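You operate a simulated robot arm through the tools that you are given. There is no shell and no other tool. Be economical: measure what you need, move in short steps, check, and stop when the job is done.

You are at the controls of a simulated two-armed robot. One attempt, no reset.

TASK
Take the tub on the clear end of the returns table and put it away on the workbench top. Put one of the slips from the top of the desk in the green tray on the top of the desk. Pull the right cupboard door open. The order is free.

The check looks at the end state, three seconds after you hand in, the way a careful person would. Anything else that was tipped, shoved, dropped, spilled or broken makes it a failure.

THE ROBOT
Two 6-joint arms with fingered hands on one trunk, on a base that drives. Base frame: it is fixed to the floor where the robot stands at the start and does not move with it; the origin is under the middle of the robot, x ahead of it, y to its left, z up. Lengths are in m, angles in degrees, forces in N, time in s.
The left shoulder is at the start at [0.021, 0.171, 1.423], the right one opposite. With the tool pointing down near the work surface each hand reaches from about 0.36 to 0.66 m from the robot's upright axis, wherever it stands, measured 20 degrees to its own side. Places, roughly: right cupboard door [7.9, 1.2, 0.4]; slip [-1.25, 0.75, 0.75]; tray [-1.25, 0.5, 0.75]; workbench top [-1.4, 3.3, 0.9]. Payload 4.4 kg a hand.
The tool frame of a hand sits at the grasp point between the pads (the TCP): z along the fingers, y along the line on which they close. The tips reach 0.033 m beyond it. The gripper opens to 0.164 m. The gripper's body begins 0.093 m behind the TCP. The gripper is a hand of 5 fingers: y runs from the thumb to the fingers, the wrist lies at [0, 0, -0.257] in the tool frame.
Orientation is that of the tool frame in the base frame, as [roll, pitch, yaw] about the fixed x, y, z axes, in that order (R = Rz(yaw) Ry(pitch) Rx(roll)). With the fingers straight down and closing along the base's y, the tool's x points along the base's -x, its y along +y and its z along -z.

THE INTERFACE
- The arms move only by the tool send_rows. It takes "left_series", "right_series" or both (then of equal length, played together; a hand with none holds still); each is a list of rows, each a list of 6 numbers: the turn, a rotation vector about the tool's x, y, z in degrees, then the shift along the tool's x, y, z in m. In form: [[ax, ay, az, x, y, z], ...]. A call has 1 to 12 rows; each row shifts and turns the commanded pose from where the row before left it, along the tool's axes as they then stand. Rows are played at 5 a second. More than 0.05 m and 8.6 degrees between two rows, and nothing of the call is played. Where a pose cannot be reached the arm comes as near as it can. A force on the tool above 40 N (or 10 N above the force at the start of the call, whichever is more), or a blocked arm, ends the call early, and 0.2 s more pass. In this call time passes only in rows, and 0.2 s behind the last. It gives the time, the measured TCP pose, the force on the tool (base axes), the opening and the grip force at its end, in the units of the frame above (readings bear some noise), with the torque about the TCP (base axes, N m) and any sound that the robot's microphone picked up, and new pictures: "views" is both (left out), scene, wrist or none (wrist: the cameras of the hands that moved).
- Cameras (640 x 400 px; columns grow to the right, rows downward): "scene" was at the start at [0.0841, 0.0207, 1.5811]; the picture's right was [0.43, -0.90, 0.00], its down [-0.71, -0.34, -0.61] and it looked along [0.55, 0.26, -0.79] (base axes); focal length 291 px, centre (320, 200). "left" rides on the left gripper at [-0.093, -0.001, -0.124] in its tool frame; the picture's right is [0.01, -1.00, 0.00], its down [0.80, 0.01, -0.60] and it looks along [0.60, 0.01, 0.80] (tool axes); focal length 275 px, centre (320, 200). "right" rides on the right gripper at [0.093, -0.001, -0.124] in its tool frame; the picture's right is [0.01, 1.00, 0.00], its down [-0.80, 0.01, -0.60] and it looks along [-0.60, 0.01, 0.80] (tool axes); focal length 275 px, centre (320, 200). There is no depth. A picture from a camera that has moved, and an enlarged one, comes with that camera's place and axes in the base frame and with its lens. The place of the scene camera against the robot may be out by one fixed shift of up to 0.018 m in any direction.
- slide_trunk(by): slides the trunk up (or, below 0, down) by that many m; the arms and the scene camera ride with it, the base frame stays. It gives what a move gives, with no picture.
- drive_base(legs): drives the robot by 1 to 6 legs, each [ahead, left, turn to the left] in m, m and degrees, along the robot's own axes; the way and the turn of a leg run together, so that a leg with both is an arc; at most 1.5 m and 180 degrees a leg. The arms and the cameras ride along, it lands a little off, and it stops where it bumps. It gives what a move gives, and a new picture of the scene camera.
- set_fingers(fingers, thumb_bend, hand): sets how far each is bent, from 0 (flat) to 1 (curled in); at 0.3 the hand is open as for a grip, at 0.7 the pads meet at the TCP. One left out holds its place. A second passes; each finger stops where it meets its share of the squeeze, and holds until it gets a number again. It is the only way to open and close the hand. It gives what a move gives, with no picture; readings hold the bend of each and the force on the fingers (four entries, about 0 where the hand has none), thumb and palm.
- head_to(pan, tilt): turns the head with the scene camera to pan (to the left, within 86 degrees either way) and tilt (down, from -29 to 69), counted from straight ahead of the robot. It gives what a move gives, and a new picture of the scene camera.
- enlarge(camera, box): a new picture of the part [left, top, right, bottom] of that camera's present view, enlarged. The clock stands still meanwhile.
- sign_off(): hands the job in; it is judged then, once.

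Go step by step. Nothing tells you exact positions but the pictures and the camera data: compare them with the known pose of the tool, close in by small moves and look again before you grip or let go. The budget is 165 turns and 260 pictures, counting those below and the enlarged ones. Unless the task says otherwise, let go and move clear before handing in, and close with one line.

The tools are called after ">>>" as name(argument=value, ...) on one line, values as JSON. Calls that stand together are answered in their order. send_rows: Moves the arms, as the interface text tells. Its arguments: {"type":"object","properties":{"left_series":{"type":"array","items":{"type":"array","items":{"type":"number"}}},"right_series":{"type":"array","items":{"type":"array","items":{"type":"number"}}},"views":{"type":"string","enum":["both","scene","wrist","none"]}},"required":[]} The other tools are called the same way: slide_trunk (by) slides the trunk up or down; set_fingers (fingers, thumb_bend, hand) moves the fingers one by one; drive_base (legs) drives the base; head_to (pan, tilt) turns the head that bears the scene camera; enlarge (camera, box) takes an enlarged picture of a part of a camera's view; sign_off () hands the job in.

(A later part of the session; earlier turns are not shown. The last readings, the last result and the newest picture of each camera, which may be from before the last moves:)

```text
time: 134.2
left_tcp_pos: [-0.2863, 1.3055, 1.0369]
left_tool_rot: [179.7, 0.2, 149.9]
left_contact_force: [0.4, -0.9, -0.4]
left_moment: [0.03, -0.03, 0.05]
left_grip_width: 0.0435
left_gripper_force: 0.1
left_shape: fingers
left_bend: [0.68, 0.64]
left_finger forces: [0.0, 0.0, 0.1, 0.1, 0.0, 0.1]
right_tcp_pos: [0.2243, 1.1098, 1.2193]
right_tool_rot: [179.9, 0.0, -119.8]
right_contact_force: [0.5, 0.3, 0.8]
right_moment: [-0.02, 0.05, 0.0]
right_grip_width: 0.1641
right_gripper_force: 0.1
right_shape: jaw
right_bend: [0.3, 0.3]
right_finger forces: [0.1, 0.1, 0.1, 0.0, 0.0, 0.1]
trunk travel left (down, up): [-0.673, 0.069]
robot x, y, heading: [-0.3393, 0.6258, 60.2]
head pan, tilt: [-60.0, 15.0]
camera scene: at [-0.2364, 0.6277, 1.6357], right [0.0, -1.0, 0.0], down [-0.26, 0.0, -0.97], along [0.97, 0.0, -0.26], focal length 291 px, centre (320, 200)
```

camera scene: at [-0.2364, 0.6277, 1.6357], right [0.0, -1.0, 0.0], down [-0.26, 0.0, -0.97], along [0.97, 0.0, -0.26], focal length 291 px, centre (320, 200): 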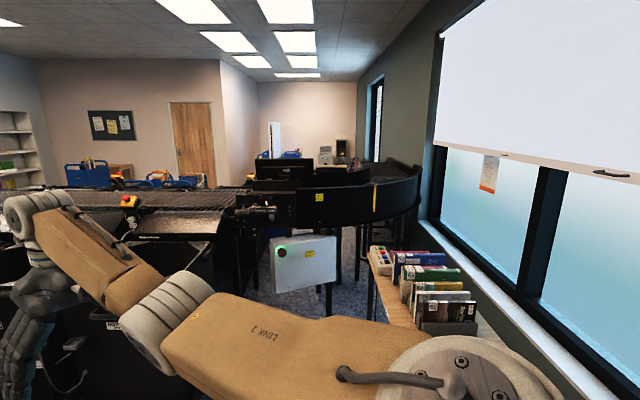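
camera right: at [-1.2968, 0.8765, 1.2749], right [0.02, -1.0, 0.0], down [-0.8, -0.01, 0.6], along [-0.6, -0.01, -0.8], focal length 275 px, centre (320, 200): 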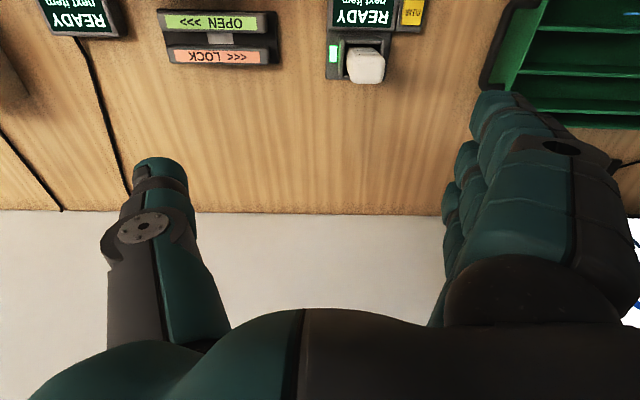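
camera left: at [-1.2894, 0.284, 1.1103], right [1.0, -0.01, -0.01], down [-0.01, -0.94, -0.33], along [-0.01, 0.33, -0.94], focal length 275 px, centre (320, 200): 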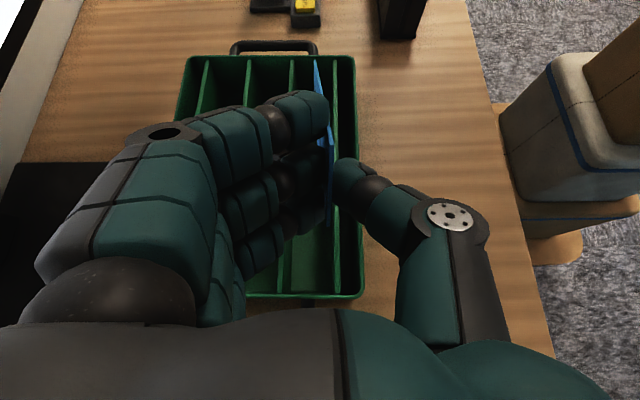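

The way ahead is closed off by the conveyor, so I'll go round the left side, past the bins along the back wall. First I'll drive up the aisle.

>>> drive_base(legs=[[0, 0, 30], [1.5, 0, 0], [1.5, 0, 0]])

>>> head_to(pan=-25, tilt=25)

>>> head_to(pan=-75, tilt=20)

```text
time: 150.1
left_tcp_pos: [-0.6448, 4.2415, 1.037]
left_tool_rot: [179.7, 0.2, -179.9]
left_contact_force: [-0.2, 0.2, 0.4]
left_moment: [-0.02, 0.02, 0.0]
left_grip_width: 0.0435
left_gripper_force: 0.1
left_shape: fingers
left_bend: [0.68, 0.64]
left_finger forces: [0.0, 0.0, 0.0, 0.1, 0.1, 0.1]
right_tcp_pos: [-0.1048, 4.3313, 1.2203]
right_tool_rot: [179.9, -0.1, -89.5]
right_contact_force: [-0.2, 0.3, -0.1]
right_moment: [0.02, -0.03, -0.01]
right_grip_width: 0.1636
right_gripper_force: 0.1
right_shape: jaw
right_bend: [0.3, 0.3]
right_finger forces: [0.0, 0.0, 0.0, 0.1, 0.0, 0.0]
trunk travel left (down, up): [-0.673, 0.069]
robot x, y, heading: [-0.3501, 3.6275, 90.6]
head pan, tilt: [-60.0, 15.0]
camera scene: at [-0.2645, 3.6774, 1.6357], right [0.51, -0.86, 0.0], down [-0.22, -0.13, -0.97], along [0.83, 0.49, -0.26], focal length 291 px, centre (320, 200)
```

scene: 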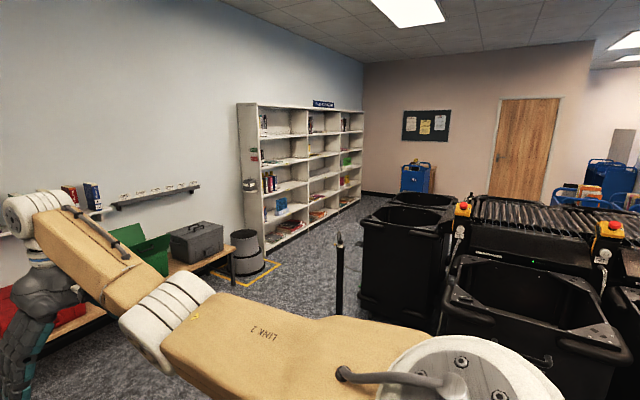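

```text
time: 151.1
left_tcp_pos: [-0.6446, 4.2421, 1.0369]
left_tool_rot: [179.7, 0.3, -179.8]
left_contact_force: [-0.3, 0.4, -0.3]
left_moment: [0.01, -0.03, -0.01]
left_grip_width: 0.0435
left_gripper_force: 0.1
left_shape: fingers
left_bend: [0.68, 0.64]
left_finger forces: [0.1, 0.0, 0.0, 0.0, 0.0, 0.0]
right_tcp_pos: [-0.1044, 4.3305, 1.2191]
right_tool_rot: [179.9, -0.1, -89.5]
right_contact_force: [1.1, -0.2, 0.3]
right_moment: [0.0, 0.02, 0.02]
right_grip_width: 0.1638
right_gripper_force: 0.0
right_shape: jaw
right_bend: [0.3, 0.3]
right_finger forces: [0.1, 0.0, 0.0, 0.0, 0.0, 0.0]
trunk travel left (down, up): [-0.673, 0.069]
robot x, y, heading: [-0.3496, 3.6308, 90.4]
head pan, tilt: [-25.0, 25.0]
camera scene: at [-0.3067, 3.7137, 1.6195], right [0.91, -0.42, 0.0], down [-0.18, -0.38, -0.91], along [0.38, 0.82, -0.42], focal length 291 px, centre (320, 200)
```

scene: 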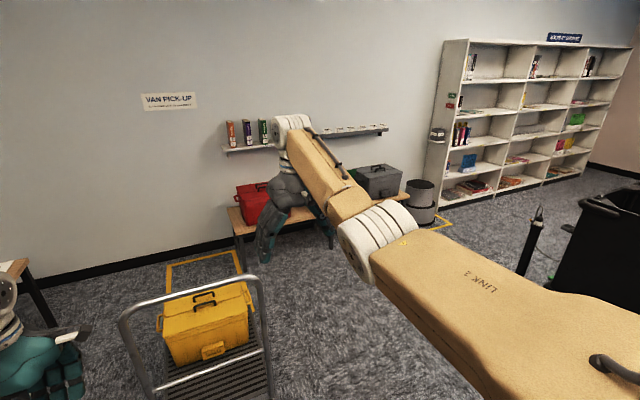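

```text
time: 152.3
left_tcp_pos: [-0.6437, 4.2421, 1.0376]
left_tool_rot: [179.7, 0.2, -179.8]
left_contact_force: [-0.9, 0.1, -0.3]
left_moment: [0.04, -0.03, 0.0]
left_grip_width: 0.0434
left_gripper_force: 0.2
left_shape: fingers
left_bend: [0.68, 0.64]
left_finger forces: [0.0, 0.1, 0.0, 0.0, 0.1, 0.0]
right_tcp_pos: [-0.1051, 4.3307, 1.2196]
right_tool_rot: [179.9, -0.1, -89.6]
right_contact_force: [0.1, 0.5, -0.5]
right_moment: [0.02, 0.0, -0.01]
right_grip_width: 0.1637
right_gripper_force: 0.1
right_shape: jaw
right_bend: [0.3, 0.3]
right_finger forces: [0.0, 0.0, 0.0, 0.0, 0.0, 0.1]
trunk travel left (down, up): [-0.673, 0.069]
robot x, y, heading: [-0.3509, 3.6274, 90.6]
head pan, tilt: [-75.0, 20.0]
camera scene: at [-0.2553, 3.6547, 1.6276], right [0.27, -0.96, 0.0], down [-0.33, -0.09, -0.94], along [0.91, 0.25, -0.34], focal length 291 px, centre (320, 200)
```

scene: 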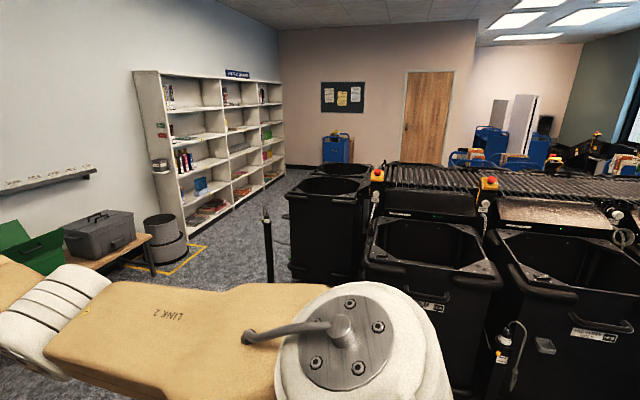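

There's an open lane between the bins' end post (about [1.74, 4.68]) and the bin and shelf on the back wall (y≥5.6). I'll go through at y≈5.15.

>>> drive_base(legs=[[0, 0, -45.5], [1.0, 0, 0], [1.0, 0, 0], [0, 0, -45]])

>>> head_to(pan=0, tilt=35)

```text
time: 166.3
left_tcp_pos: [1.6731, 5.3189, 1.0368]
left_tool_rot: [179.7, 0.2, 89.8]
left_contact_force: [0.6, 0.0, 0.3]
left_moment: [0.05, 0.03, -0.01]
left_grip_width: 0.0436
left_gripper_force: 0.1
left_shape: fingers
left_bend: [0.68, 0.64]
left_finger forces: [0.1, 0.0, 0.1, 0.0, 0.1, 0.0]
right_tcp_pos: [1.7596, 4.7796, 1.2196]
right_tool_rot: [179.9, -0.1, -179.9]
right_contact_force: [-0.7, 0.3, -0.6]
right_moment: [-0.01, -0.01, -0.02]
right_grip_width: 0.1638
right_gripper_force: 0.1
right_shape: jaw
right_bend: [0.3, 0.3]
right_finger forces: [0.0, 0.1, 0.0, 0.0, 0.0, 0.1]
trunk travel left (down, up): [-0.673, 0.069]
robot x, y, heading: [1.0656, 5.0305, 0.3]
head pan, tilt: [-75.0, 20.0]
camera scene: at [1.101, 4.9274, 1.6276], right [-0.97, -0.26, 0.0], down [-0.09, 0.33, -0.94], along [0.24, -0.91, -0.34], focal length 291 px, centre (320, 200)
```

scene: 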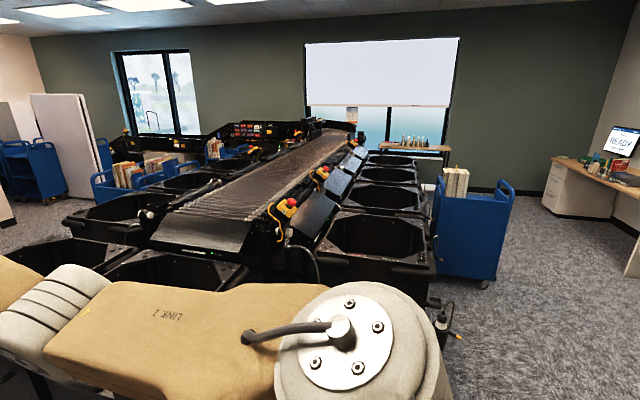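

```text
time: 167.8
left_tcp_pos: [1.6727, 5.3192, 1.0366]
left_tool_rot: [179.8, 0.2, 89.9]
left_contact_force: [0.2, 0.1, 0.6]
left_moment: [-0.03, -0.01, -0.02]
left_grip_width: 0.0436
left_gripper_force: 0.1
left_shape: fingers
left_bend: [0.68, 0.64]
left_finger forces: [0.0, 0.0, 0.0, 0.0, 0.0, 0.0]
right_tcp_pos: [1.7587, 4.7796, 1.2198]
right_tool_rot: [179.9, -0.1, -179.8]
right_contact_force: [-0.2, 0.6, 0.2]
right_moment: [0.0, 0.02, -0.03]
right_grip_width: 0.164
right_gripper_force: 0.2
right_shape: jaw
right_bend: [0.3, 0.3]
right_finger forces: [0.0, 0.0, 0.0, 0.1, 0.1, 0.0]
trunk travel left (down, up): [-0.673, 0.069]
robot x, y, heading: [1.065, 5.0295, 0.0]
head pan, tilt: [0.0, 35.0]
camera scene: at [1.1647, 5.0177, 1.6037], right [0.0, -1.0, 0.0], down [-0.57, 0.0, -0.82], along [0.82, 0.0, -0.57], focal length 291 px, centre (320, 200)
```

scene: 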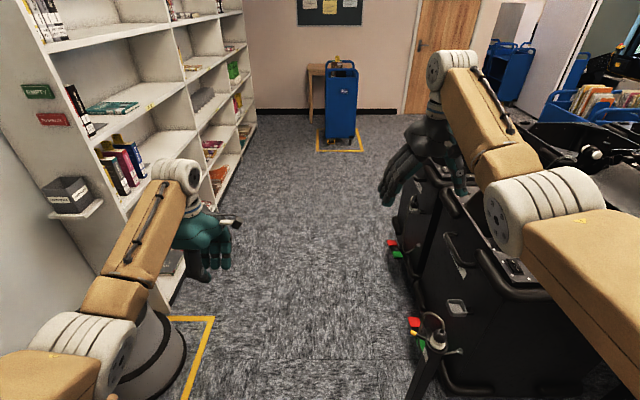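

The lane is clear. I'll drive ahead about 2.5 m, bearing slightly left.

>>> drive_base(legs=[[1.25, 0.12, 0], [1.25, 0, 0]])

>>> head_to(pan=-45, tilt=25)

```text
time: 180.1
left_tcp_pos: [4.1864, 5.4728, 1.0364]
left_tool_rot: [179.9, 0.3, 90.7]
left_contact_force: [0.2, -0.4, 0.2]
left_moment: [-0.02, 0.0, 0.01]
left_grip_width: 0.0434
left_gripper_force: 0.0
left_shape: fingers
left_bend: [0.68, 0.64]
left_finger forces: [0.1, 0.1, 0.1, 0.1, 0.0, 0.1]
right_tcp_pos: [4.2796, 4.9355, 1.2195]
right_tool_rot: [179.9, -0.3, -179.0]
right_contact_force: [0.3, -0.1, 1.0]
right_moment: [0.01, 0.0, 0.01]
right_grip_width: 0.164
right_gripper_force: 0.0
right_shape: jaw
right_bend: [0.3, 0.3]
right_finger forces: [0.0, 0.0, 0.0, 0.0, 0.0, 0.1]
trunk travel left (down, up): [-0.673, 0.069]
robot x, y, heading: [3.5798, 5.1726, 1.0]
head pan, tilt: [0.0, 35.0]
camera scene: at [3.6827, 5.1644, 1.6037], right [0.02, -1.0, 0.0], down [-0.57, -0.01, -0.82], along [0.82, 0.01, -0.57], focal length 291 px, centre (320, 200)
```

scene: 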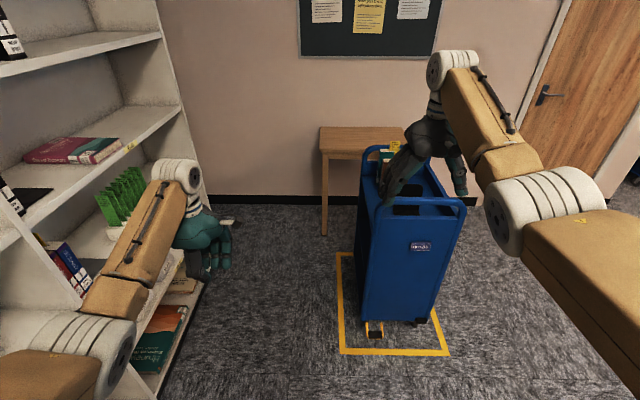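

```text
time: 181.2
left_tcp_pos: [4.1853, 5.4731, 1.0365]
left_tool_rot: [179.8, 0.2, 90.8]
left_contact_force: [-0.2, 0.2, 0.0]
left_moment: [-0.02, 0.02, 0.03]
left_grip_width: 0.0436
left_gripper_force: 0.0
left_shape: fingers
left_bend: [0.68, 0.64]
left_finger forces: [0.0, 0.0, 0.1, 0.0, 0.1, 0.0]
right_tcp_pos: [4.2806, 4.9362, 1.2198]
right_tool_rot: [180.0, -0.1, -179.1]
right_contact_force: [0.0, 0.3, -0.2]
right_moment: [0.01, 0.01, 0.03]
right_grip_width: 0.1637
right_gripper_force: 0.1
right_shape: jaw
right_bend: [0.3, 0.3]
right_finger forces: [0.0, 0.1, 0.0, 0.0, 0.0, 0.0]
trunk travel left (down, up): [-0.673, 0.069]
robot x, y, heading: [3.5765, 5.1706, 1.1]
head pan, tilt: [-45.0, 25.0]
camera scene: at [3.6607, 5.099, 1.6194], right [-0.69, -0.72, 0.0], down [-0.3, 0.29, -0.91], along [0.65, -0.63, -0.42], focal length 291 px, centre (320, 200)
```

scene: 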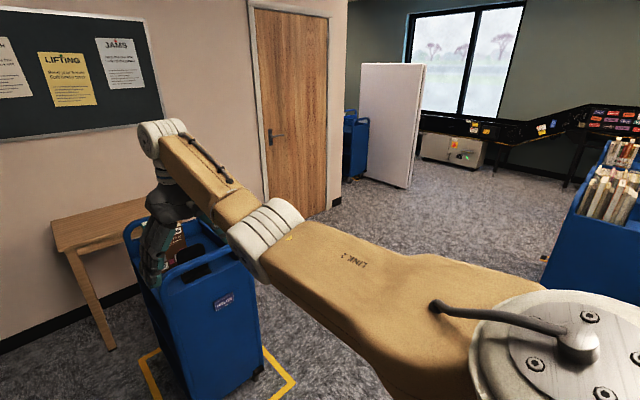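

A blue cart is ahead, and the recess with the cupboard lies beyond the door wall to the right. I'll turn right and drive between the cart and the book carts.

>>> drive_base(legs=[[0, 0, -71], [1.5, 0, 0]])

>>> head_to(pan=25, tilt=20)

```text
time: 191.8
left_tcp_pos: [4.591, 3.2773, 1.0357]
left_tool_rot: [179.8, 0.3, 20.4]
left_contact_force: [-0.3, 0.2, 0.1]
left_moment: [0.0, 0.01, -0.02]
left_grip_width: 0.0433
left_gripper_force: 0.0
left_shape: fingers
left_bend: [0.68, 0.64]
left_finger forces: [0.0, 0.0, 0.1, 0.1, 0.0, 0.0]
right_tcp_pos: [4.1148, 3.007, 1.22]
right_tool_rot: [179.8, -0.2, 110.7]
right_contact_force: [-0.3, 0.2, -1.4]
right_moment: [0.02, 0.0, 0.01]
right_grip_width: 0.1639
right_gripper_force: 0.2
right_shape: jaw
right_bend: [0.3, 0.3]
right_finger forces: [0.1, 0.0, 0.0, 0.0, 0.0, 0.1]
trunk travel left (down, up): [-0.673, 0.069]
robot x, y, heading: [4.1036, 3.7477, -69.2]
head pan, tilt: [-45.0, 25.0]
camera scene: at [4.075, 3.6432, 1.6195], right [-0.91, 0.41, 0.0], down [0.17, 0.39, -0.91], along [-0.37, -0.83, -0.42], focal length 291 px, centre (320, 200)
```

scene: 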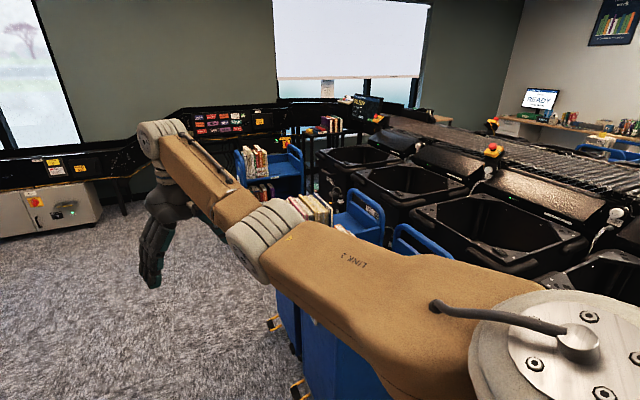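

```text
time: 193.2
left_tcp_pos: [4.5901, 3.2774, 1.0382]
left_tool_rot: [179.8, 0.2, 20.4]
left_contact_force: [-0.9, -0.1, 0.2]
left_moment: [0.0, -0.02, 0.02]
left_grip_width: 0.0434
left_gripper_force: 0.0
left_shape: fingers
left_bend: [0.68, 0.64]
left_finger forces: [0.0, 0.0, 0.0, 0.0, 0.0, 0.0]
right_tcp_pos: [4.115, 3.009, 1.221]
right_tool_rot: [179.9, -0.1, 110.7]
right_contact_force: [-0.6, 0.1, -1.0]
right_moment: [0.03, -0.01, 0.03]
right_grip_width: 0.1637
right_gripper_force: 0.0
right_shape: jaw
right_bend: [0.3, 0.3]
right_finger forces: [0.1, 0.1, 0.0, 0.1, 0.1, 0.0]
trunk travel left (down, up): [-0.673, 0.069]
robot x, y, heading: [4.1047, 3.7467, -69.3]
head pan, tilt: [25.0, 20.0]
camera scene: at [4.1794, 3.6623, 1.6275], right [-0.7, -0.71, 0.0], down [-0.24, 0.24, -0.94], along [0.67, -0.66, -0.34], focal length 291 px, centre (320, 200)
```

scene: 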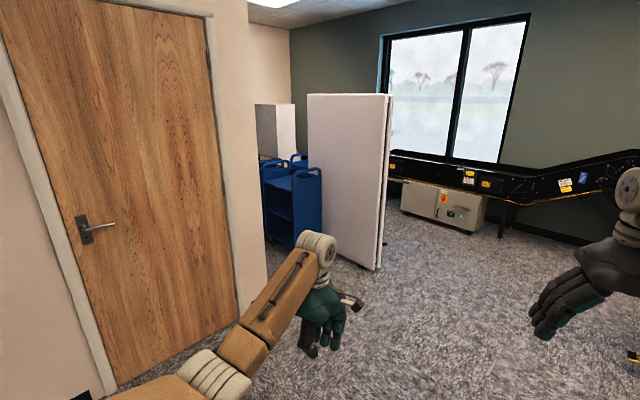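

The recess can be entered between the white partition (free edge near [5.54, 1.48]) and the window counter (y≈0.15). I'll drive to about [4.7, 1.3] and look.

>>> drive_base(legs=[[0, 0, -7], [1.25, 0, 0], [1.25, 0, 0]])

>>> head_to(pan=65, tilt=20)

```text
time: 206.1
left_tcp_pos: [5.0855, 0.7741, 1.0369]
left_tool_rot: [179.8, 0.2, 12.5]
left_contact_force: [0.4, -0.1, -0.4]
left_moment: [-0.01, -0.02, -0.04]
left_grip_width: 0.0437
left_gripper_force: 0.2
left_shape: fingers
left_bend: [0.68, 0.64]
left_finger forces: [0.1, 0.0, 0.0, 0.0, 0.1, 0.0]
right_tcp_pos: [4.5797, 0.5695, 1.2203]
right_tool_rot: [179.9, -0.1, 102.8]
right_contact_force: [-0.2, 0.1, 0.4]
right_moment: [0.04, -0.02, -0.02]
right_grip_width: 0.1639
right_gripper_force: 0.1
right_shape: jaw
right_bend: [0.3, 0.3]
right_finger forces: [0.0, 0.1, 0.0, 0.1, 0.0, 0.1]
trunk travel left (down, up): [-0.673, 0.069]
robot x, y, heading: [4.6696, 1.3094, -77.4]
head pan, tilt: [25.0, 20.0]
camera scene: at [4.7349, 1.2108, 1.6275], right [-0.79, -0.61, 0.0], down [-0.21, 0.27, -0.94], along [0.58, -0.74, -0.34], focal length 291 px, centre (320, 200)
```

scene: 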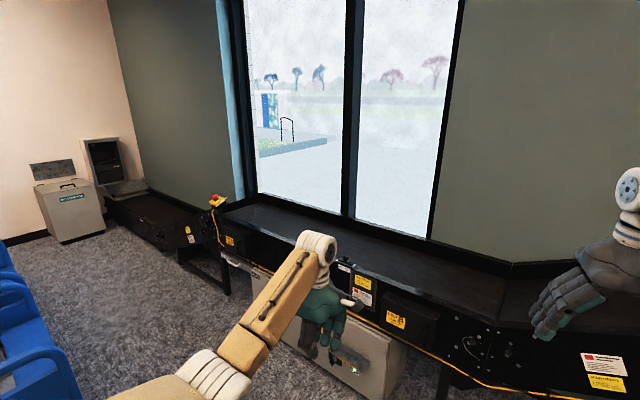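

```text
time: 207.1
left_tcp_pos: [5.0875, 0.774, 1.0375]
left_tool_rot: [179.8, 0.3, 12.4]
left_contact_force: [-0.5, -0.7, -0.2]
left_moment: [-0.03, -0.02, 0.03]
left_grip_width: 0.0434
left_gripper_force: 0.1
left_shape: fingers
left_bend: [0.68, 0.64]
left_finger forces: [0.0, 0.0, 0.1, 0.1, 0.1, 0.0]
right_tcp_pos: [4.5785, 0.5711, 1.2202]
right_tool_rot: [179.9, 0.0, 102.8]
right_contact_force: [0.6, 0.1, -0.5]
right_moment: [-0.04, 0.01, 0.0]
right_grip_width: 0.164
right_gripper_force: 0.1
right_shape: jaw
right_bend: [0.3, 0.3]
right_finger forces: [0.0, 0.0, 0.0, 0.0, 0.0, 0.0]
trunk travel left (down, up): [-0.673, 0.069]
robot x, y, heading: [4.6682, 1.3065, -77.3]
head pan, tilt: [65.0, 20.0]
camera scene: at [4.7688, 1.2648, 1.6276], right [-0.21, -0.98, 0.0], down [-0.33, 0.07, -0.94], along [0.92, -0.2, -0.34], focal length 291 px, centre (320, 200)
```

scene: 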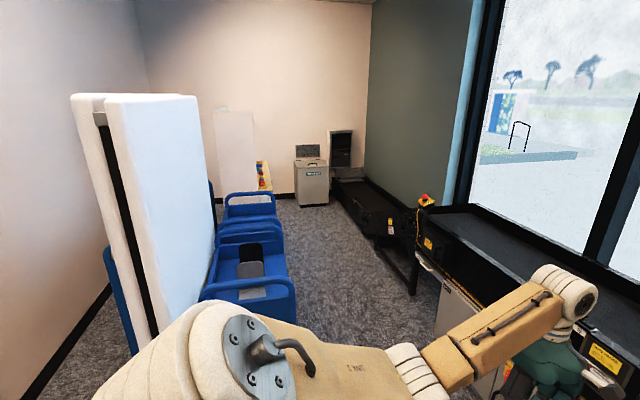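

The low cupboard (top near z 0.8) is at the back of the recess, beyond two blue carts. There's a corridor about 0.75 m wide along y≈0.72. I'll raise the trunk, line up and look.

>>> slide_trunk(by=0.065)

>>> drive_base(legs=[[0.57, 0, 0], [0, 0, 77.3]])

>>> head_to(pan=0, tilt=25)

```text
time: 208.2
left_tcp_pos: [5.0874, 0.7739, 1.1021]
left_tool_rot: [179.8, 0.1, 12.6]
left_contact_force: [0.8, 0.2, -0.6]
left_moment: [0.01, -0.01, 0.02]
left_grip_width: 0.0437
left_gripper_force: 0.1
left_shape: fingers
left_bend: [0.68, 0.64]
left_finger forces: [0.0, 0.0, 0.1, 0.1, 0.0, 0.0]
right_tcp_pos: [4.5794, 0.5706, 1.2856]
right_tool_rot: [179.8, -0.1, 102.8]
right_contact_force: [0.8, 0.0, -0.3]
right_moment: [0.01, 0.01, 0.04]
right_grip_width: 0.164
right_gripper_force: 0.1
right_shape: jaw
right_bend: [0.3, 0.3]
right_finger forces: [0.0, 0.1, 0.1, 0.1, 0.0, 0.0]
trunk travel left (down, up): [-0.738, 0.004]
robot x, y, heading: [4.6696, 1.3063, -77.2]
head pan, tilt: [65.0, 20.0]
```

```text
time: 214.8
left_tcp_pos: [5.4073, 1.0446, 1.1018]
left_tool_rot: [179.9, 0.2, 89.8]
left_contact_force: [-0.1, 0.5, 0.5]
left_moment: [0.0, 0.0, -0.01]
left_grip_width: 0.0435
left_gripper_force: 0.1
left_shape: fingers
left_bend: [0.68, 0.64]
left_finger forces: [0.0, 0.0, 0.1, 0.1, 0.1, 0.0]
right_tcp_pos: [5.494, 0.5058, 1.2851]
right_tool_rot: [179.9, -0.2, -179.9]
right_contact_force: [-0.7, -0.1, -0.3]
right_moment: [-0.01, 0.03, -0.04]
right_grip_width: 0.1639
right_gripper_force: 0.1
right_shape: jaw
right_bend: [0.3, 0.3]
right_finger forces: [0.1, 0.0, 0.1, 0.1, 0.1, 0.1]
trunk travel left (down, up): [-0.738, 0.004]
robot x, y, heading: [4.7928, 0.7538, -0.0]
head pan, tilt: [65.0, 20.0]
camera scene: at [4.8501, 0.8283, 1.6926], right [0.91, -0.42, 0.0], down [-0.14, -0.31, -0.94], along [0.4, 0.85, -0.34], focal length 291 px, centre (320, 200)
```

scene: 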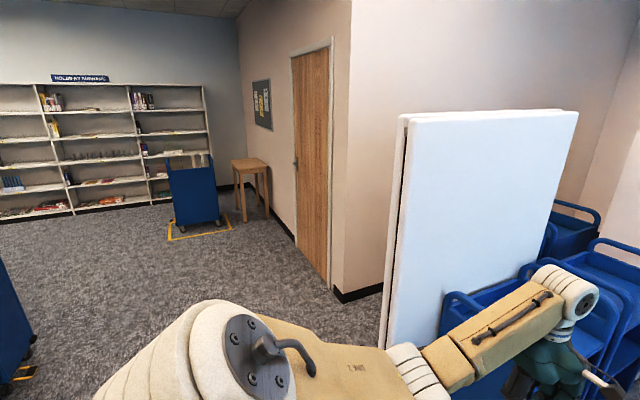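

```text
time: 216.1
left_tcp_pos: [5.4074, 1.0451, 1.102]
left_tool_rot: [179.7, 0.2, 89.8]
left_contact_force: [-0.3, 0.4, -0.1]
left_moment: [0.02, -0.01, -0.01]
left_grip_width: 0.0433
left_gripper_force: 0.1
left_shape: fingers
left_bend: [0.68, 0.64]
left_finger forces: [0.0, 0.0, 0.1, 0.0, 0.1, 0.0]
right_tcp_pos: [5.4942, 0.505, 1.2846]
right_tool_rot: [-180.0, 0.0, -179.9]
right_contact_force: [-0.4, 0.8, 1.1]
right_moment: [-0.03, -0.05, -0.02]
right_grip_width: 0.1639
right_gripper_force: 0.1
right_shape: jaw
right_bend: [0.3, 0.3]
right_finger forces: [0.1, 0.0, 0.1, 0.1, 0.0, 0.0]
trunk travel left (down, up): [-0.738, 0.004]
robot x, y, heading: [4.7949, 0.7562, 0.2]
head pan, tilt: [0.0, 25.0]
camera scene: at [4.903, 0.7439, 1.6845], right [0.0, -1.0, 0.0], down [-0.42, 0.0, -0.91], along [0.91, 0.0, -0.42], focal length 291 px, centre (320, 200)
```

scene: 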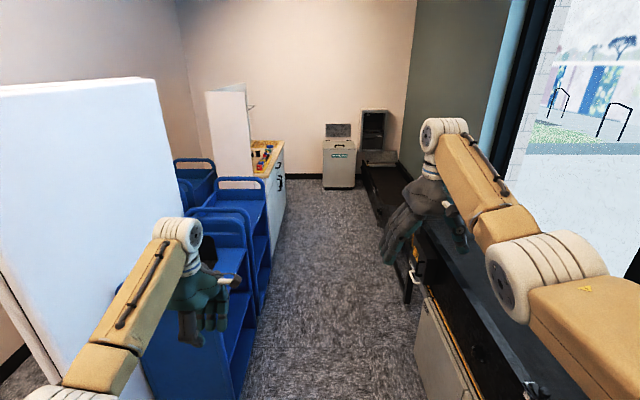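

The cupboard front faces the corridor (-y side), so its right door is the far one, near x≈7.9. I'll tuck the left arm inward to clear the carts and drive down the corridor.

>>> send_rows(left_series=[[0, 0, 0, -0.04, 0, 0], [0, 0, 0, -0.04, 0, 0], [0, 0, 0, -0.04, 0, 0]], views="none")

>>> drive_base(legs=[[0.3, -0.08, 0], [0.8, 0, 0]])

>>> head_to(pan=15, tilt=30)

```text
time: 216.9
left_tcp_pos: [5.4065, 0.9249, 1.1024]
left_tool_rot: [179.7, 0.1, 89.8]
left_contact_force: [0.0, -0.9, -0.5]
left_moment: [0.03, -0.02, 0.0]
left_grip_width: 0.0433
left_gripper_force: 0.0
left_shape: fingers
left_bend: [0.68, 0.64]
left_finger forces: [0.1, 0.0, 0.0, 0.0, 0.0, 0.0]
right_tcp_pos: [5.4931, 0.5028, 1.2831]
right_tool_rot: [179.8, 0.0, -179.9]
right_contact_force: [-0.2, -0.6, -0.1]
right_moment: [0.02, 0.01, -0.03]
right_grip_width: 0.164
right_gripper_force: 0.1
right_shape: jaw
right_bend: [0.3, 0.3]
right_finger forces: [0.0, 0.0, 0.1, 0.0, 0.1, 0.1]
trunk travel left (down, up): [-0.738, 0.004]
robot x, y, heading: [4.7948, 0.7522, 0.0]
head pan, tilt: [0.0, 25.0]
```

```text
time: 222.9
left_tcp_pos: [6.5031, 0.8403, 1.1022]
left_tool_rot: [179.8, 0.2, 89.5]
left_contact_force: [0.4, 0.1, -0.4]
left_moment: [0.0, -0.02, 0.01]
left_grip_width: 0.0435
left_gripper_force: 0.1
left_shape: fingers
left_bend: [0.68, 0.64]
left_finger forces: [0.0, 0.0, 0.1, 0.0, 0.0, 0.0]
right_tcp_pos: [6.5885, 0.4197, 1.2848]
right_tool_rot: [179.9, -0.2, 179.8]
right_contact_force: [-0.1, -0.9, 0.5]
right_moment: [0.03, 0.05, 0.02]
right_grip_width: 0.1637
right_gripper_force: 0.0
right_shape: jaw
right_bend: [0.3, 0.3]
right_finger forces: [0.0, 0.0, 0.0, 0.0, 0.1, 0.0]
trunk travel left (down, up): [-0.738, 0.004]
robot x, y, heading: [5.8905, 0.6718, 0.1]
head pan, tilt: [0.0, 25.0]
camera scene: at [5.9982, 0.6608, 1.6845], right [0.0, -1.0, 0.0], down [-0.42, 0.0, -0.91], along [0.91, 0.0, -0.42], focal length 291 px, centre (320, 200)
```

scene: 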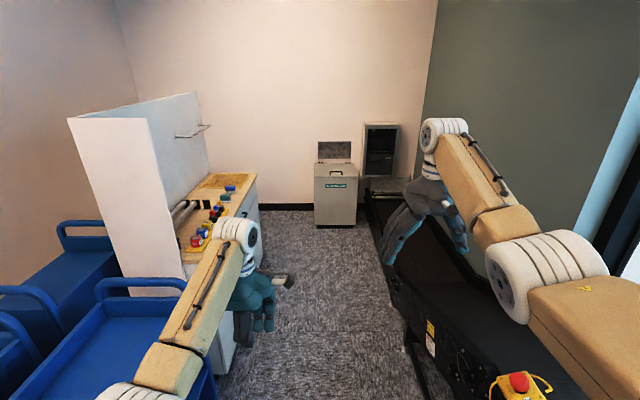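

```text
time: 223.6
left_tcp_pos: [6.5026, 0.8409, 1.1017]
left_tool_rot: [179.7, 0.2, 89.5]
left_contact_force: [-1.5, 0.7, 0.3]
left_moment: [0.03, 0.01, 0.01]
left_grip_width: 0.0433
left_gripper_force: 0.1
left_shape: fingers
left_bend: [0.68, 0.64]
left_finger forces: [0.0, 0.1, 0.1, 0.1, 0.1, 0.0]
right_tcp_pos: [6.5876, 0.418, 1.2851]
right_tool_rot: [179.8, -0.1, 179.7]
right_contact_force: [-0.4, -0.4, -0.7]
right_moment: [0.0, -0.01, 0.04]
right_grip_width: 0.1641
right_gripper_force: 0.1
right_shape: jaw
right_bend: [0.3, 0.3]
right_finger forces: [0.0, 0.0, 0.0, 0.1, 0.1, 0.1]
trunk travel left (down, up): [-0.738, 0.004]
robot x, y, heading: [5.8877, 0.6756, -0.5]
head pan, tilt: [15.0, 30.0]
camera scene: at [5.9931, 0.6841, 1.6766], right [0.25, -0.97, 0.0], down [-0.48, -0.13, -0.87], along [0.84, 0.22, -0.5], focal length 291 px, centre (320, 200)
```

scene: 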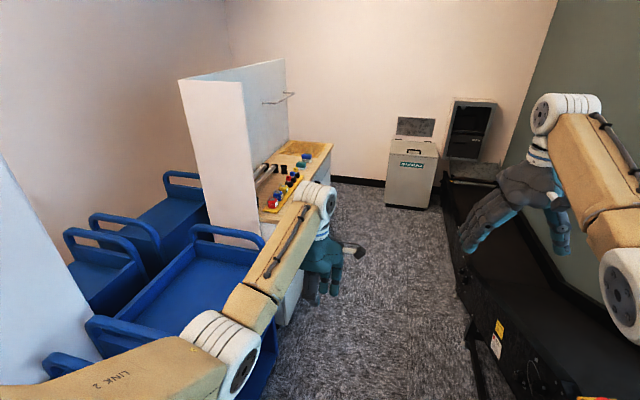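

I'm nearly past the carts. I'll drive a bit further and look at the cupboard front.

>>> drive_base(legs=[[1.1, -0.02, 0]])

>>> head_to(pan=50, tilt=45)

>>> head_to(pan=20, tilt=45)

```text
time: 229.3
left_tcp_pos: [7.6034, 0.8166, 1.1028]
left_tool_rot: [179.8, 0.1, 89.4]
left_contact_force: [-0.1, 0.1, -0.8]
left_moment: [-0.02, 0.02, 0.02]
left_grip_width: 0.0437
left_gripper_force: 0.1
left_shape: fingers
left_bend: [0.68, 0.64]
left_finger forces: [0.0, 0.0, 0.0, 0.0, 0.0, 0.0]
right_tcp_pos: [7.6877, 0.3946, 1.2843]
right_tool_rot: [179.9, -0.2, 179.7]
right_contact_force: [0.0, 0.5, 0.2]
right_moment: [-0.02, 0.04, 0.03]
right_grip_width: 0.1636
right_gripper_force: 0.0
right_shape: jaw
right_bend: [0.3, 0.3]
right_finger forces: [0.1, 0.0, 0.0, 0.0, 0.0, 0.1]
trunk travel left (down, up): [-0.738, 0.004]
robot x, y, heading: [6.9949, 0.6493, 0.0]
head pan, tilt: [15.0, 30.0]
camera scene: at [7.0943, 0.6603, 1.6765], right [0.26, -0.97, 0.0], down [-0.48, -0.13, -0.87], along [0.84, 0.22, -0.5], focal length 291 px, centre (320, 200)
```

scene: 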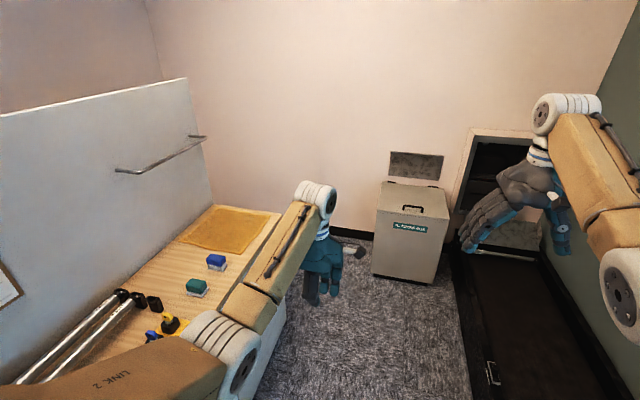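

```text
time: 230.3
left_tcp_pos: [7.6032, 0.8173, 1.102]
left_tool_rot: [179.8, 0.2, 89.6]
left_contact_force: [0.5, 0.2, 0.5]
left_moment: [0.0, -0.01, 0.01]
left_grip_width: 0.0436
left_gripper_force: 0.1
left_shape: fingers
left_bend: [0.68, 0.64]
left_finger forces: [0.0, 0.0, 0.1, 0.0, 0.0, 0.0]
right_tcp_pos: [7.6884, 0.3949, 1.2858]
right_tool_rot: [-180.0, -0.2, 179.8]
right_contact_force: [-0.3, -0.5, 0.1]
right_moment: [-0.05, 0.02, 0.01]
right_grip_width: 0.164
right_gripper_force: 0.0
right_shape: jaw
right_bend: [0.3, 0.3]
right_finger forces: [0.1, 0.1, 0.0, 0.0, 0.0, 0.0]
trunk travel left (down, up): [-0.738, 0.004]
robot x, y, heading: [6.9917, 0.6475, -0.1]
head pan, tilt: [50.0, 45.0]
camera scene: at [7.0592, 0.6993, 1.654], right [0.76, -0.65, 0.0], down [-0.46, -0.54, -0.71], along [0.46, 0.54, -0.71], focal length 291 px, centre (320, 200)
```

scene: 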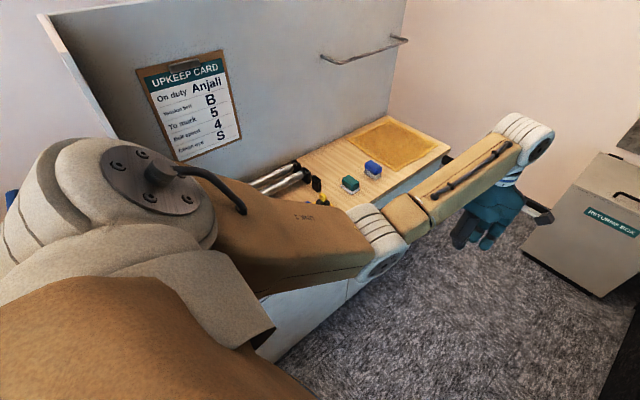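

```text
time: 231.2
left_tcp_pos: [7.6037, 0.8167, 1.1019]
left_tool_rot: [179.7, 0.2, 89.5]
left_contact_force: [-0.2, -0.1, 0.1]
left_moment: [0.01, -0.03, 0.02]
left_grip_width: 0.0434
left_gripper_force: 0.0
left_shape: fingers
left_bend: [0.68, 0.64]
left_finger forces: [0.0, 0.0, 0.0, 0.0, 0.0, 0.1]
right_tcp_pos: [7.6886, 0.3955, 1.2843]
right_tool_rot: [179.9, -0.2, 179.8]
right_contact_force: [-0.1, 0.2, -0.8]
right_moment: [0.02, 0.0, -0.01]
right_grip_width: 0.1639
right_gripper_force: 0.0
right_shape: jaw
right_bend: [0.3, 0.3]
right_finger forces: [0.0, 0.1, 0.0, 0.0, 0.1, 0.0]
trunk travel left (down, up): [-0.738, 0.004]
robot x, y, heading: [6.9921, 0.6522, -0.2]
head pan, tilt: [20.0, 45.0]
camera scene: at [7.0831, 0.6649, 1.6539], right [0.34, -0.94, 0.0], down [-0.67, -0.24, -0.71], along [0.66, 0.24, -0.71], focal length 291 px, centre (320, 200)
```

scene: 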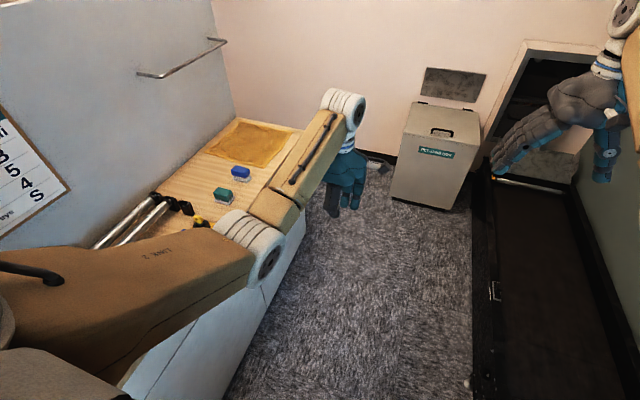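

I see the cupboard front at y≈1.18 with door seams below the counter. I'll move alongside it and turn to face it.

>>> drive_base(legs=[[0.65, -0.13, 0], [0, 0, 90]])

>>> head_to(pan=0, tilt=60)

```text
time: 238.7
left_tcp_pos: [7.4754, 1.1317, 1.1028]
left_tool_rot: [179.7, 0.2, 179.2]
left_contact_force: [0.8, 0.0, 1.1]
left_moment: [-0.01, 0.02, -0.01]
left_grip_width: 0.0433
left_gripper_force: 0.0
left_shape: fingers
left_bend: [0.68, 0.64]
left_finger forces: [0.1, 0.1, 0.1, 0.0, 0.0, 0.0]
right_tcp_pos: [7.8964, 1.2149, 1.2864]
right_tool_rot: [179.9, -0.2, -90.5]
right_contact_force: [1.0, 0.2, -0.5]
right_moment: [0.03, 0.01, 0.02]
right_grip_width: 0.164
right_gripper_force: 0.1
right_shape: jaw
right_bend: [0.3, 0.3]
right_finger forces: [0.1, 0.1, 0.0, 0.0, 0.0, 0.0]
trunk travel left (down, up): [-0.738, 0.004]
robot x, y, heading: [7.6433, 0.5181, 89.7]
head pan, tilt: [20.0, 45.0]
camera scene: at [7.6181, 0.5943, 1.6539], right [0.94, 0.33, 0.0], down [0.24, -0.67, -0.71], along [-0.24, 0.67, -0.71], focal length 291 px, centre (320, 200)
```

scene: 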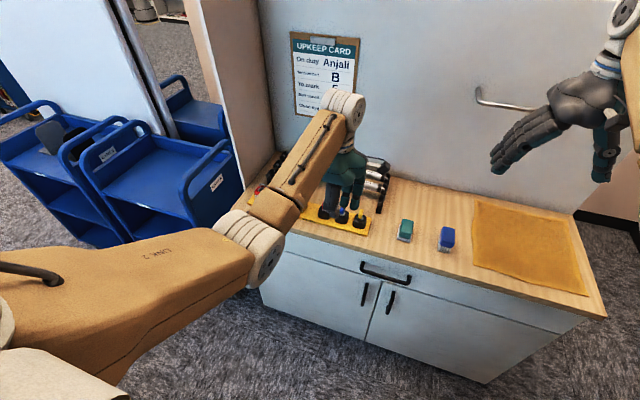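

```text
time: 239.5
left_tcp_pos: [7.4749, 1.1327, 1.1032]
left_tool_rot: [179.8, 0.2, 179.2]
left_contact_force: [-0.3, 0.3, 0.6]
left_moment: [-0.04, 0.0, 0.0]
left_grip_width: 0.0435
left_gripper_force: 0.1
left_shape: fingers
left_bend: [0.68, 0.64]
left_finger forces: [0.0, 0.0, 0.0, 0.0, 0.0, 0.0]
right_tcp_pos: [7.8973, 1.2142, 1.2846]
right_tool_rot: [180.0, -0.2, -90.6]
right_contact_force: [-0.5, 0.5, 0.7]
right_moment: [-0.01, -0.03, 0.03]
right_grip_width: 0.1642
right_gripper_force: 0.2
right_shape: jaw
right_bend: [0.3, 0.3]
right_finger forces: [0.0, 0.0, 0.0, 0.1, 0.0, 0.1]
trunk travel left (down, up): [-0.738, 0.004]
robot x, y, heading: [7.6392, 0.5163, 89.3]
head pan, tilt: [0.0, 60.0]
camera scene: at [7.646, 0.5843, 1.6345], right [1.0, -0.01, 0.0], down [-0.01, -0.87, -0.5], along [0.0, 0.5, -0.87], focal length 291 px, centre (320, 200)
```

scene: 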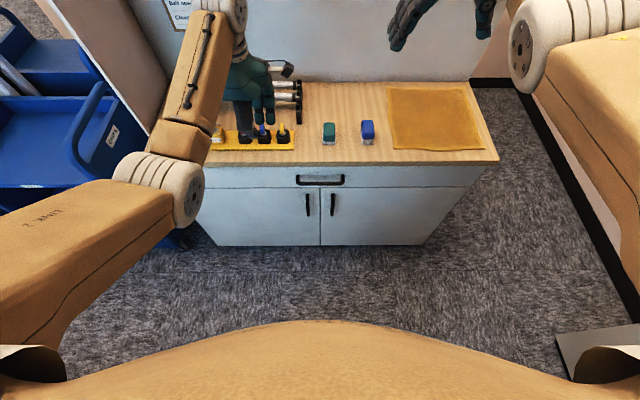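

I can see both doors: the seam at x≈7.65, the right door's handle bar at about x 7.70, z 0.5–0.7, hinged on the right near x 8.22. I'll stand to the left of it; first I'll pull the left hand back from over the counter.

>>> send_rows(left_series=[[0, 0, 0, 0.02, -0.025, 0], [0, 0, 0, 0.03, -0.025, 0], [0, 0, 0, 0.03, -0.025, 0], [0, 0, 0, 0.03, -0.025, 0], [0, 0, 0, 0, -0.03, 0.03], [0, 0, 0, 0, -0.03, 0.03], [0, 0, 0, 0, -0.03, 0.03], [0, 0, 0, 0, -0.03, 0.03]], views="scene")

```text
time: 241.3
left_tcp_pos: [7.3581, 0.944, 0.9471]
left_tool_rot: [179.5, 0.2, 179.1]
left_contact_force: [-0.1, -0.5, 0.0]
left_moment: [0.02, -0.04, -0.01]
left_grip_width: 0.0439
left_gripper_force: 0.0
left_shape: fingers
left_bend: [0.68, 0.64]
left_finger forces: [0.1, 0.0, 0.0, 0.0, 0.0, 0.0]
left hand out of reach, approached as far as the arm can: row 1, 2, 3, 4
right_tcp_pos: [7.8983, 1.2122, 1.2852]
right_tool_rot: [-180.0, -0.1, -90.6]
right_contact_force: [0.1, -0.3, 1.0]
right_moment: [0.03, 0.02, -0.03]
right_grip_width: 0.1639
right_gripper_force: 0.0
right_shape: jaw
right_bend: [0.3, 0.3]
right_finger forces: [0.0, 0.0, 0.0, 0.0, 0.1, 0.0]
trunk travel left (down, up): [-0.738, 0.004]
robot x, y, heading: [7.6398, 0.5165, 89.4]
head pan, tilt: [0.0, 60.0]
camera scene: at [7.646, 0.5828, 1.6345], right [1.0, -0.01, 0.0], down [-0.01, -0.87, -0.5], along [0.0, 0.5, -0.87], focal length 291 px, centre (320, 200)
```

scene: 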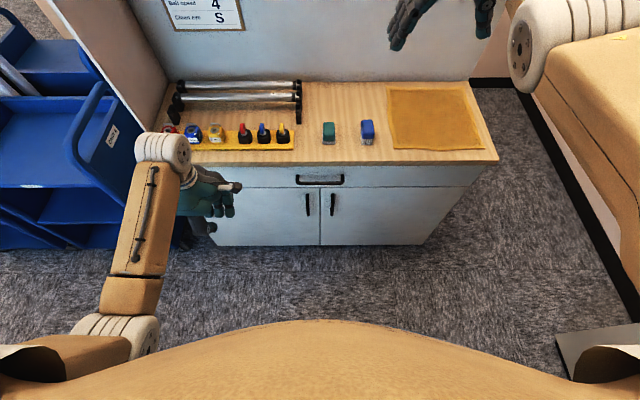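

Left hand is clear. Now I'll rotate the right hand to point forward, still high above the counter.

>>> send_rows(right_series=[[0, -8.2, 0, 0, 0, 0], [0, -8.2, 0, 0, 0, 0], [0, -8.2, 0, 0, 0, 0], [0, -8.2, 0, 0, 0, 0], [0, -8.2, 0, 0, 0, 0], [0, -8.2, 0, 0, 0, 0], [0, -8.2, 0, 0, 0, 0], [0, -8.2, 0, 0, 0, 0], [0, -8.2, 0, 0, 0, 0], [0, -8.2, 0, 0, 0, 0], [0, -8.2, 0, 0, 0, 0]], views="both")

```text
time: 243.7
left_tcp_pos: [7.3593, 0.9442, 0.946]
left_tool_rot: [179.7, 0.2, 179.2]
left_contact_force: [-0.3, 1.0, 0.1]
left_moment: [0.01, 0.0, 0.01]
left_grip_width: 0.0437
left_gripper_force: 0.0
left_shape: fingers
left_bend: [0.68, 0.64]
left_finger forces: [0.1, 0.0, 0.1, 0.0, 0.0, 0.1]
right_tcp_pos: [7.8973, 1.2141, 1.2846]
right_tool_rot: [6.0, 89.8, 95.4]
right_contact_force: [0.4, 0.5, 0.6]
right_moment: [-0.06, -0.02, 0.03]
right_grip_width: 0.1641
right_gripper_force: 0.1
right_shape: jaw
right_bend: [0.3, 0.3]
right_finger forces: [0.1, 0.0, 0.1, 0.0, 0.0, 0.0]
trunk travel left (down, up): [-0.738, 0.004]
robot x, y, heading: [7.6428, 0.5208, 89.5]
head pan, tilt: [0.0, 60.0]
camera scene: at [7.6459, 0.5839, 1.6345], right [1.0, -0.01, 0.0], down [-0.01, -0.87, -0.5], along [0.0, 0.5, -0.87], focal length 291 px, centre (320, 200)
camera right: at [7.8968, 1.0909, 1.1925], right [-1.0, 0.01, -0.01], down [-0.02, -0.6, 0.8], along [0.0, 0.8, 0.6], focal length 275 px, centre (320, 200)
```

scene: 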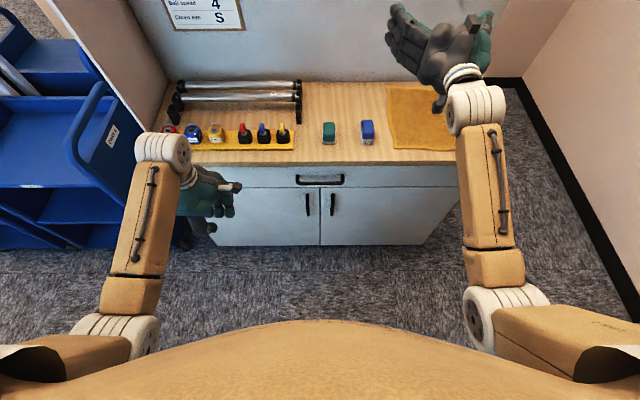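
right: 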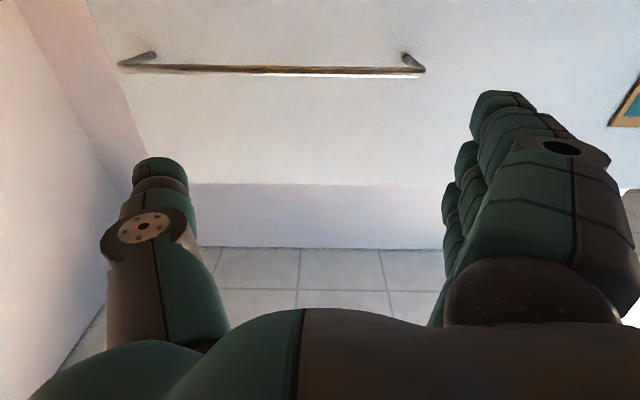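

The hand points forward. I'll shift the robot left to x≈7.35, draw the right hand back behind the counter edge, then lower the trunk.

>>> drive_base(legs=[[-0.02, 0.28, 0]])

>>> send_rows(right_series=[[0, 0, 0, 0, 0, -0.03], [0, 0, 0, 0, 0, -0.03], [0, 0, 0, 0, 0, -0.03], [0, 0, 0, 0, 0, -0.03], [0, 0, 0, 0, 0, -0.03]], views="scene")

```text
time: 245.7
left_tcp_pos: [7.0757, 0.9266, 0.9471]
left_tool_rot: [179.7, 0.2, 179.2]
left_contact_force: [0.2, -1.0, -0.4]
left_moment: [0.02, -0.03, -0.04]
left_grip_width: 0.0434
left_gripper_force: 0.1
left_shape: fingers
left_bend: [0.68, 0.64]
left_finger forces: [0.1, 0.0, 0.0, 0.0, 0.0, 0.0]
right_tcp_pos: [7.6161, 1.1978, 1.2847]
right_tool_rot: [27.9, 89.8, 117.2]
right_contact_force: [-1.0, 0.8, 0.6]
right_moment: [-0.03, -0.01, -0.04]
right_grip_width: 0.164
right_gripper_force: 0.0
right_shape: jaw
right_bend: [0.3, 0.3]
right_finger forces: [0.0, 0.0, 0.0, 0.0, 0.1, 0.1]
trunk travel left (down, up): [-0.738, 0.004]
robot x, y, heading: [7.3588, 0.5012, 89.9]
head pan, tilt: [0.0, 60.0]
camera scene: at [7.3641, 0.5666, 1.6345], right [1.0, -0.01, 0.0], down [-0.01, -0.87, -0.5], along [0.01, 0.5, -0.87], focal length 291 px, centre (320, 200)
```

scene: 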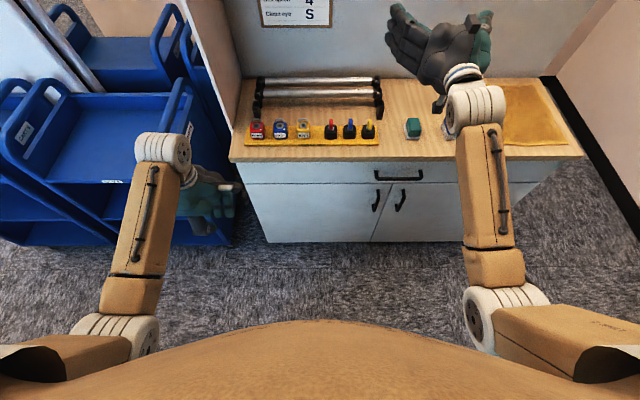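

```text
time: 246.9
left_tcp_pos: [7.0764, 0.9261, 0.9472]
left_tool_rot: [179.7, 0.2, 179.1]
left_contact_force: [-0.1, 0.8, 0.1]
left_moment: [0.02, -0.01, 0.0]
left_grip_width: 0.0437
left_gripper_force: 0.1
left_shape: fingers
left_bend: [0.68, 0.64]
left_finger forces: [0.0, 0.1, 0.0, 0.1, 0.1, 0.0]
right_tcp_pos: [7.6145, 1.0463, 1.2851]
right_tool_rot: [29.7, 89.8, 119.2]
right_contact_force: [-0.3, -0.9, 0.8]
right_moment: [-0.03, -0.02, 0.0]
right_grip_width: 0.1637
right_gripper_force: 0.1
right_shape: jaw
right_bend: [0.3, 0.3]
right_finger forces: [0.0, 0.0, 0.0, 0.1, 0.0, 0.0]
trunk travel left (down, up): [-0.738, 0.004]
robot x, y, heading: [7.3592, 0.5018, 89.2]
head pan, tilt: [0.0, 60.0]
camera scene: at [7.3651, 0.5652, 1.6345], right [1.0, -0.01, 0.0], down [-0.01, -0.87, -0.5], along [0.0, 0.5, -0.87], focal length 291 px, centre (320, 200)
```

scene: 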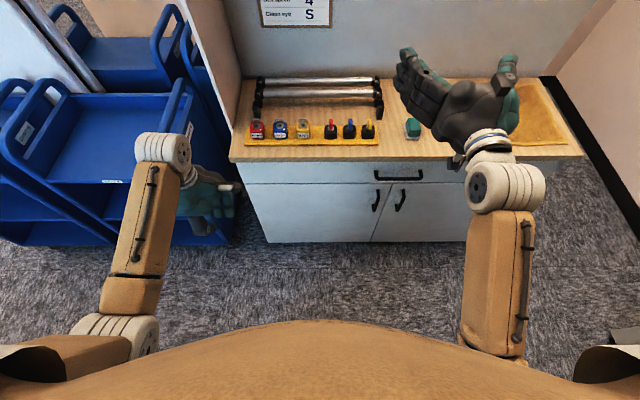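

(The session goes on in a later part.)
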